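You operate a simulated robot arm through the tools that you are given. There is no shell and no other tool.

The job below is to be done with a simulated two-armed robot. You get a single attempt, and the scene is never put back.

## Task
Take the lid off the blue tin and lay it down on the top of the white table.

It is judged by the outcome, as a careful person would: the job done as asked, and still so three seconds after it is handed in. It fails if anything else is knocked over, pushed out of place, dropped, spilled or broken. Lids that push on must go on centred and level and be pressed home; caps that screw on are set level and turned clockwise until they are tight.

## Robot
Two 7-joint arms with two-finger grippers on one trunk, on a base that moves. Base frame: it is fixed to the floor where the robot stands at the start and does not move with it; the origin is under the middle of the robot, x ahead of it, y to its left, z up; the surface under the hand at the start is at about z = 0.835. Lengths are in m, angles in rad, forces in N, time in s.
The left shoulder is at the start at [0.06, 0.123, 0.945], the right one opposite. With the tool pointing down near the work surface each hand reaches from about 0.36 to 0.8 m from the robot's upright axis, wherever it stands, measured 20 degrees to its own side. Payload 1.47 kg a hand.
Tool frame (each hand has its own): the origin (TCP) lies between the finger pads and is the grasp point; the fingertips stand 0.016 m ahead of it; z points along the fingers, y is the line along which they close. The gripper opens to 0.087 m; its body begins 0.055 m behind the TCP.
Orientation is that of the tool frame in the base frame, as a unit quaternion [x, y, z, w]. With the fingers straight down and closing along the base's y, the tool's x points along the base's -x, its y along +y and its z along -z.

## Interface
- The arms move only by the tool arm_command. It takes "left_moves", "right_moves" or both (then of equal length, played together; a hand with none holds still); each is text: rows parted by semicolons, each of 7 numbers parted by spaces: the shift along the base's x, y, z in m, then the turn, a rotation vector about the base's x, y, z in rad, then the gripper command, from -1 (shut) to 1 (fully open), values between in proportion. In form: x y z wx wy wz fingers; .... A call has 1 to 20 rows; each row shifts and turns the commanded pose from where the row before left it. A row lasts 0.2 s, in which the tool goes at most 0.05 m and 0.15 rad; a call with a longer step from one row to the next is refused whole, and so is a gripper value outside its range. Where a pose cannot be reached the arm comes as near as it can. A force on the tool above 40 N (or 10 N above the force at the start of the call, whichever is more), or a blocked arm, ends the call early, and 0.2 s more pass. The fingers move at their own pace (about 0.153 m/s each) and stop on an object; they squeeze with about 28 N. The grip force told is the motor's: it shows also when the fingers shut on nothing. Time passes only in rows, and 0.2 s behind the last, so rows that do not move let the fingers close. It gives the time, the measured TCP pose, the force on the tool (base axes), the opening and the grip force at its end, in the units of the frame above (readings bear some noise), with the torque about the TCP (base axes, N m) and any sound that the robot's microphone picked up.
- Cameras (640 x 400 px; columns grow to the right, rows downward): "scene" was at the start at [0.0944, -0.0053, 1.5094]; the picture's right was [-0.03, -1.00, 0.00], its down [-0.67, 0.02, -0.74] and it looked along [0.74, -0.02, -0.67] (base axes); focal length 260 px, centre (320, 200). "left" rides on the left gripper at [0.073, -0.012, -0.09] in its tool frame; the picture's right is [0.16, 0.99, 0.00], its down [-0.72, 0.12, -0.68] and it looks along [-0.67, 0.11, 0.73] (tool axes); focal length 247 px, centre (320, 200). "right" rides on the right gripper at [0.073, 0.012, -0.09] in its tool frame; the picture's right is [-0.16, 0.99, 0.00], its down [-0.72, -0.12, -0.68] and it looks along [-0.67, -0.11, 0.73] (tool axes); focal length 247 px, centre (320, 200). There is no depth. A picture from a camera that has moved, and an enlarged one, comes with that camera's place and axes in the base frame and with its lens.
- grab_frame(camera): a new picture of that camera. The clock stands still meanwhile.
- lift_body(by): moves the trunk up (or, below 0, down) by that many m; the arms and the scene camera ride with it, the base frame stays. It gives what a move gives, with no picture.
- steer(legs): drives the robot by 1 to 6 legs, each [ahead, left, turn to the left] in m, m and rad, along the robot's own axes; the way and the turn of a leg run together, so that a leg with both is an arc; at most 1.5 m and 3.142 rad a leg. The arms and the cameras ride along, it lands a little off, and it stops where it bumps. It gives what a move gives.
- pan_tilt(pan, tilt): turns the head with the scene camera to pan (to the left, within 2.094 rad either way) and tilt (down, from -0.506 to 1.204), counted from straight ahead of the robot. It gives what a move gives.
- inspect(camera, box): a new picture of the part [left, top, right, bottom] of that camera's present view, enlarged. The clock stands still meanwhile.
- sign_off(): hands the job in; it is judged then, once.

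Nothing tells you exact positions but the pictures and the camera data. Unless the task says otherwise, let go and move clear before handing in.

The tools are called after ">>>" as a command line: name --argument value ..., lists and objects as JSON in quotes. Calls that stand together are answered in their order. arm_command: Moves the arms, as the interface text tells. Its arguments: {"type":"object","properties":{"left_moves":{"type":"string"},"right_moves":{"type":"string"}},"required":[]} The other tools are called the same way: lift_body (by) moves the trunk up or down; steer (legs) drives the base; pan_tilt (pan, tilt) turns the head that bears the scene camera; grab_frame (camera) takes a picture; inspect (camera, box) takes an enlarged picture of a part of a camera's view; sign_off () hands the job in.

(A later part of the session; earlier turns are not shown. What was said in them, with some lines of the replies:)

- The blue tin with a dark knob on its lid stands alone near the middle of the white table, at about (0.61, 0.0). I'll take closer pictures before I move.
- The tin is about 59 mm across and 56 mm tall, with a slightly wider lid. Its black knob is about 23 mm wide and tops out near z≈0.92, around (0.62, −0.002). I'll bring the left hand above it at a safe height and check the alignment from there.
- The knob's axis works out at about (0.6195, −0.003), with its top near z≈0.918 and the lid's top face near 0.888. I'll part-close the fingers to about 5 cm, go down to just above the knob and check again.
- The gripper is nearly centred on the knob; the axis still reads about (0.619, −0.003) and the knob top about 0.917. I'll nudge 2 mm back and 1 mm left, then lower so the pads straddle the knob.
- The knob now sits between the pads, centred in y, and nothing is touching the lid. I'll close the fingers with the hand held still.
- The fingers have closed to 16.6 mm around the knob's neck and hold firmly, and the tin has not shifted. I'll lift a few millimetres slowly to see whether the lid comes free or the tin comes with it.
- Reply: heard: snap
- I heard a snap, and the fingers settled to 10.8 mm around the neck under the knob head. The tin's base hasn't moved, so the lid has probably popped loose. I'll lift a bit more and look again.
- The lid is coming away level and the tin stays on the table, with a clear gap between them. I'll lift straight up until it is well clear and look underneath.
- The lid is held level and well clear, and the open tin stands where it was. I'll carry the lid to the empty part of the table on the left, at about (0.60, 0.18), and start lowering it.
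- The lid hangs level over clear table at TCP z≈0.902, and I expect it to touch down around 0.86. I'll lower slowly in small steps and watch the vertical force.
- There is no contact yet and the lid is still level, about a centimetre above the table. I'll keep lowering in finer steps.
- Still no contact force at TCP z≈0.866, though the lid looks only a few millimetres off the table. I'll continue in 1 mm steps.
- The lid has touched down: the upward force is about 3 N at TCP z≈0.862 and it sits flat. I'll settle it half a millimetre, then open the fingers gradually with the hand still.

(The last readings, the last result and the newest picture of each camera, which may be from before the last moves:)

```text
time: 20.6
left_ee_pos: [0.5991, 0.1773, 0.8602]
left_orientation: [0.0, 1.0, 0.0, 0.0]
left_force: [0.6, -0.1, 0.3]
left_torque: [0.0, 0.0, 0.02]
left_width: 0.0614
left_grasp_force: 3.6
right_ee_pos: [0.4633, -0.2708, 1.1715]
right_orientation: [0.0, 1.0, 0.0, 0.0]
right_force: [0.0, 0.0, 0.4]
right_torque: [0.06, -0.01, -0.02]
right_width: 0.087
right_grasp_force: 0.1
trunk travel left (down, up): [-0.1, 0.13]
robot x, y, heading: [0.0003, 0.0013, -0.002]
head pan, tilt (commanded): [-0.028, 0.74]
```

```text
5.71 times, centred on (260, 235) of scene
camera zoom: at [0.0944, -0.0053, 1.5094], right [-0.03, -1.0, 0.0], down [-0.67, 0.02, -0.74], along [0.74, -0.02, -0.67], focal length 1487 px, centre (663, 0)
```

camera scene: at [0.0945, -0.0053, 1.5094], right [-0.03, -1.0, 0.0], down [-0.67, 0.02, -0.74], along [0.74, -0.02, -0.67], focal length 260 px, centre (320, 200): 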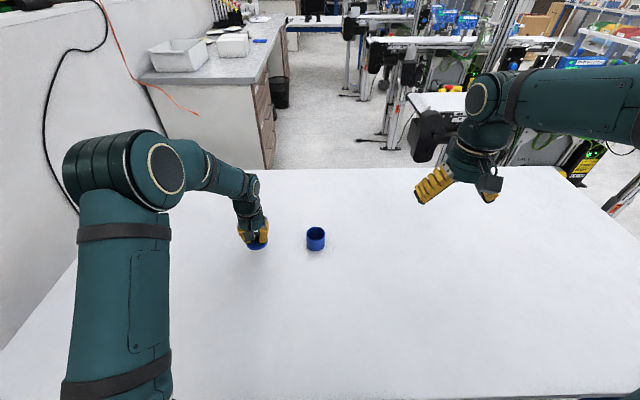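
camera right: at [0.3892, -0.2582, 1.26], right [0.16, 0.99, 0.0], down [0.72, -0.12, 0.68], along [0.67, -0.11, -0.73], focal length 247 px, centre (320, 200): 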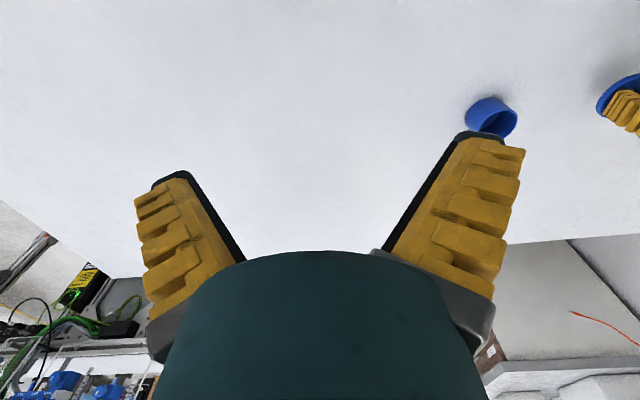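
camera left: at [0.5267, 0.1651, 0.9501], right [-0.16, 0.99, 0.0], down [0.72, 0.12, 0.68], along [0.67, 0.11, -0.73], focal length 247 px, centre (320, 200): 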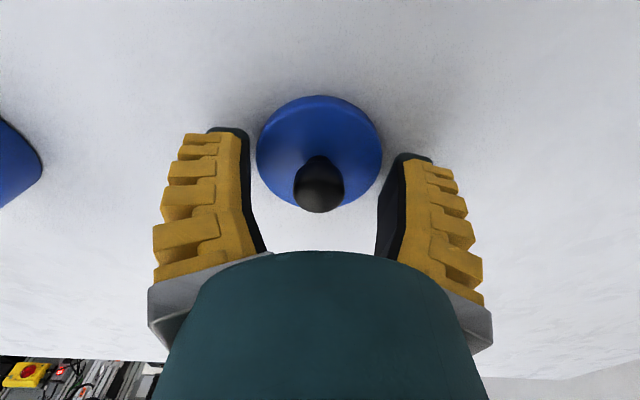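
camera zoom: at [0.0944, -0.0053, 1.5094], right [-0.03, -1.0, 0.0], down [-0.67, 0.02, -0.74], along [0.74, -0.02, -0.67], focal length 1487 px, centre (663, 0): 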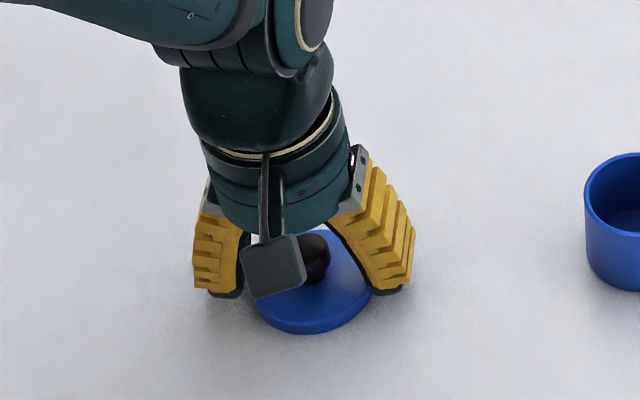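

The lid is released and lies flat with its knob up, and the fingers are clear of it on both sides. I'll raise the hand straight up and then check everything.

>>> arm_command --left_moves "0 0 0.005 0 0 0 0.3; 0 0 0.01 0 0 0 0.3; 0 0 0.02 0 0 0 0.3; 0 0 0.03 0 0 0 0.3; 0 0 0.03 0 0 0 0.3; 0 0 0.03 0 0 0 0.3; 0 0.02 0.03 0 0 0 0.3; 0 0.03 0.02 0 0 0 0.3; 0 0.03 0.02 0 0 0 0.3; 0 0 0 0 0 0 0.3"

>>> grab_frame --camera "scene"

>>> inspect --camera "scene" --box '[220, 200, 340, 275]'

>>> grab_frame --camera "left"

```text
time: 22.8
left_ee_pos: [0.5976, 0.2556, 1.0559]
left_orientation: [0.0, 1.0, 0.0, 0.0]
left_force: [0.3, -0.2, 0.0]
left_torque: [-0.03, -0.01, -0.04]
left_width: 0.0613
left_grasp_force: 3.6
right_ee_pos: [0.4634, -0.271, 1.1717]
right_orientation: [-0.001, 1.0, -0.001, -0.001]
right_force: [-0.2, -0.5, 0.9]
right_torque: [-0.04, -0.04, 0.02]
right_width: 0.0867
right_grasp_force: 0.0
trunk travel left (down, up): [-0.1, 0.13]
robot x, y, heading: [0.0003, -0.0006, 0.0]
head pan, tilt (commanded): [-0.028, 0.74]
```

```text
taken
camera scene: at [0.0946, -0.0057, 1.5094], right [-0.03, -1.0, 0.0], down [-0.67, 0.02, -0.74], along [0.74, -0.02, -0.67], focal length 260 px, centre (320, 200)
```

scene: 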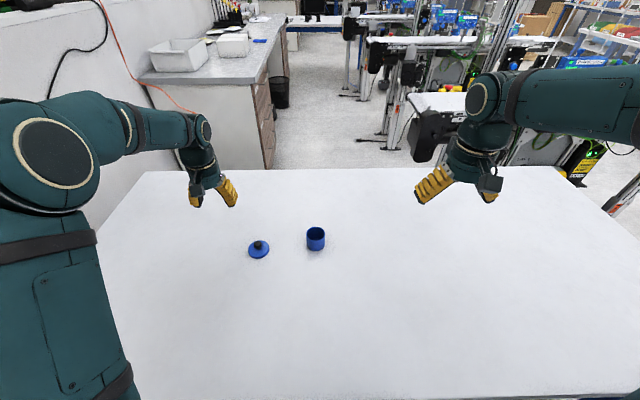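

```text
5.33 times, centred on (280, 238) of scene
camera zoom: at [0.0946, -0.0057, 1.5094], right [-0.03, -1.0, 0.0], down [-0.67, 0.02, -0.74], along [0.74, -0.02, -0.67], focal length 1388 px, centre (533, 0)
```

zoom: 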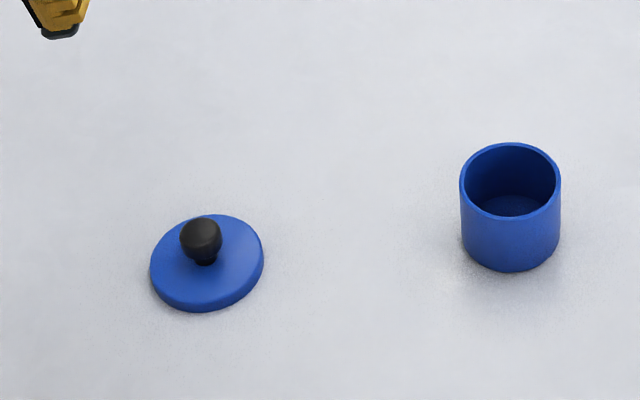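

```text
taken
camera left: at [0.5238, 0.2437, 1.1455], right [-0.16, 0.99, 0.0], down [0.72, 0.12, 0.68], along [0.67, 0.11, -0.73], focal length 247 px, centre (320, 200)
```

left: 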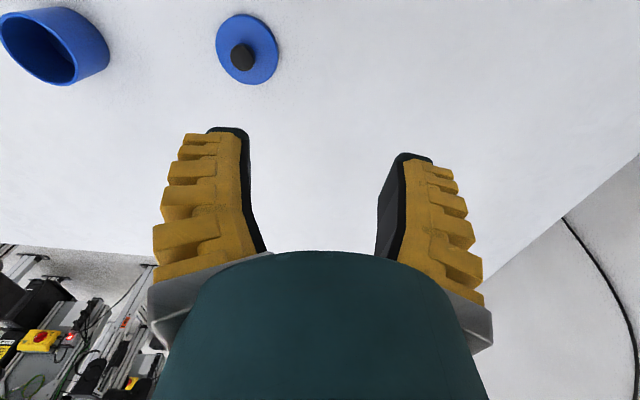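

The lid lies flat on the white table, knob up, beside the open tin. The tin is upright where it was, and both hands are clear, so I'm handing the job in.

>>> sign_off

```text
The job is handed in.
```

The lid is off the blue tin and lying flat on the white table, knob up, about 18 cm to the left of the tin. The tin stayed upright in its place with nothing else disturbed. The lid came off with one audible snap on the first slow lift. Both hands were clear when I handed the job in, and no result came back from the judging.
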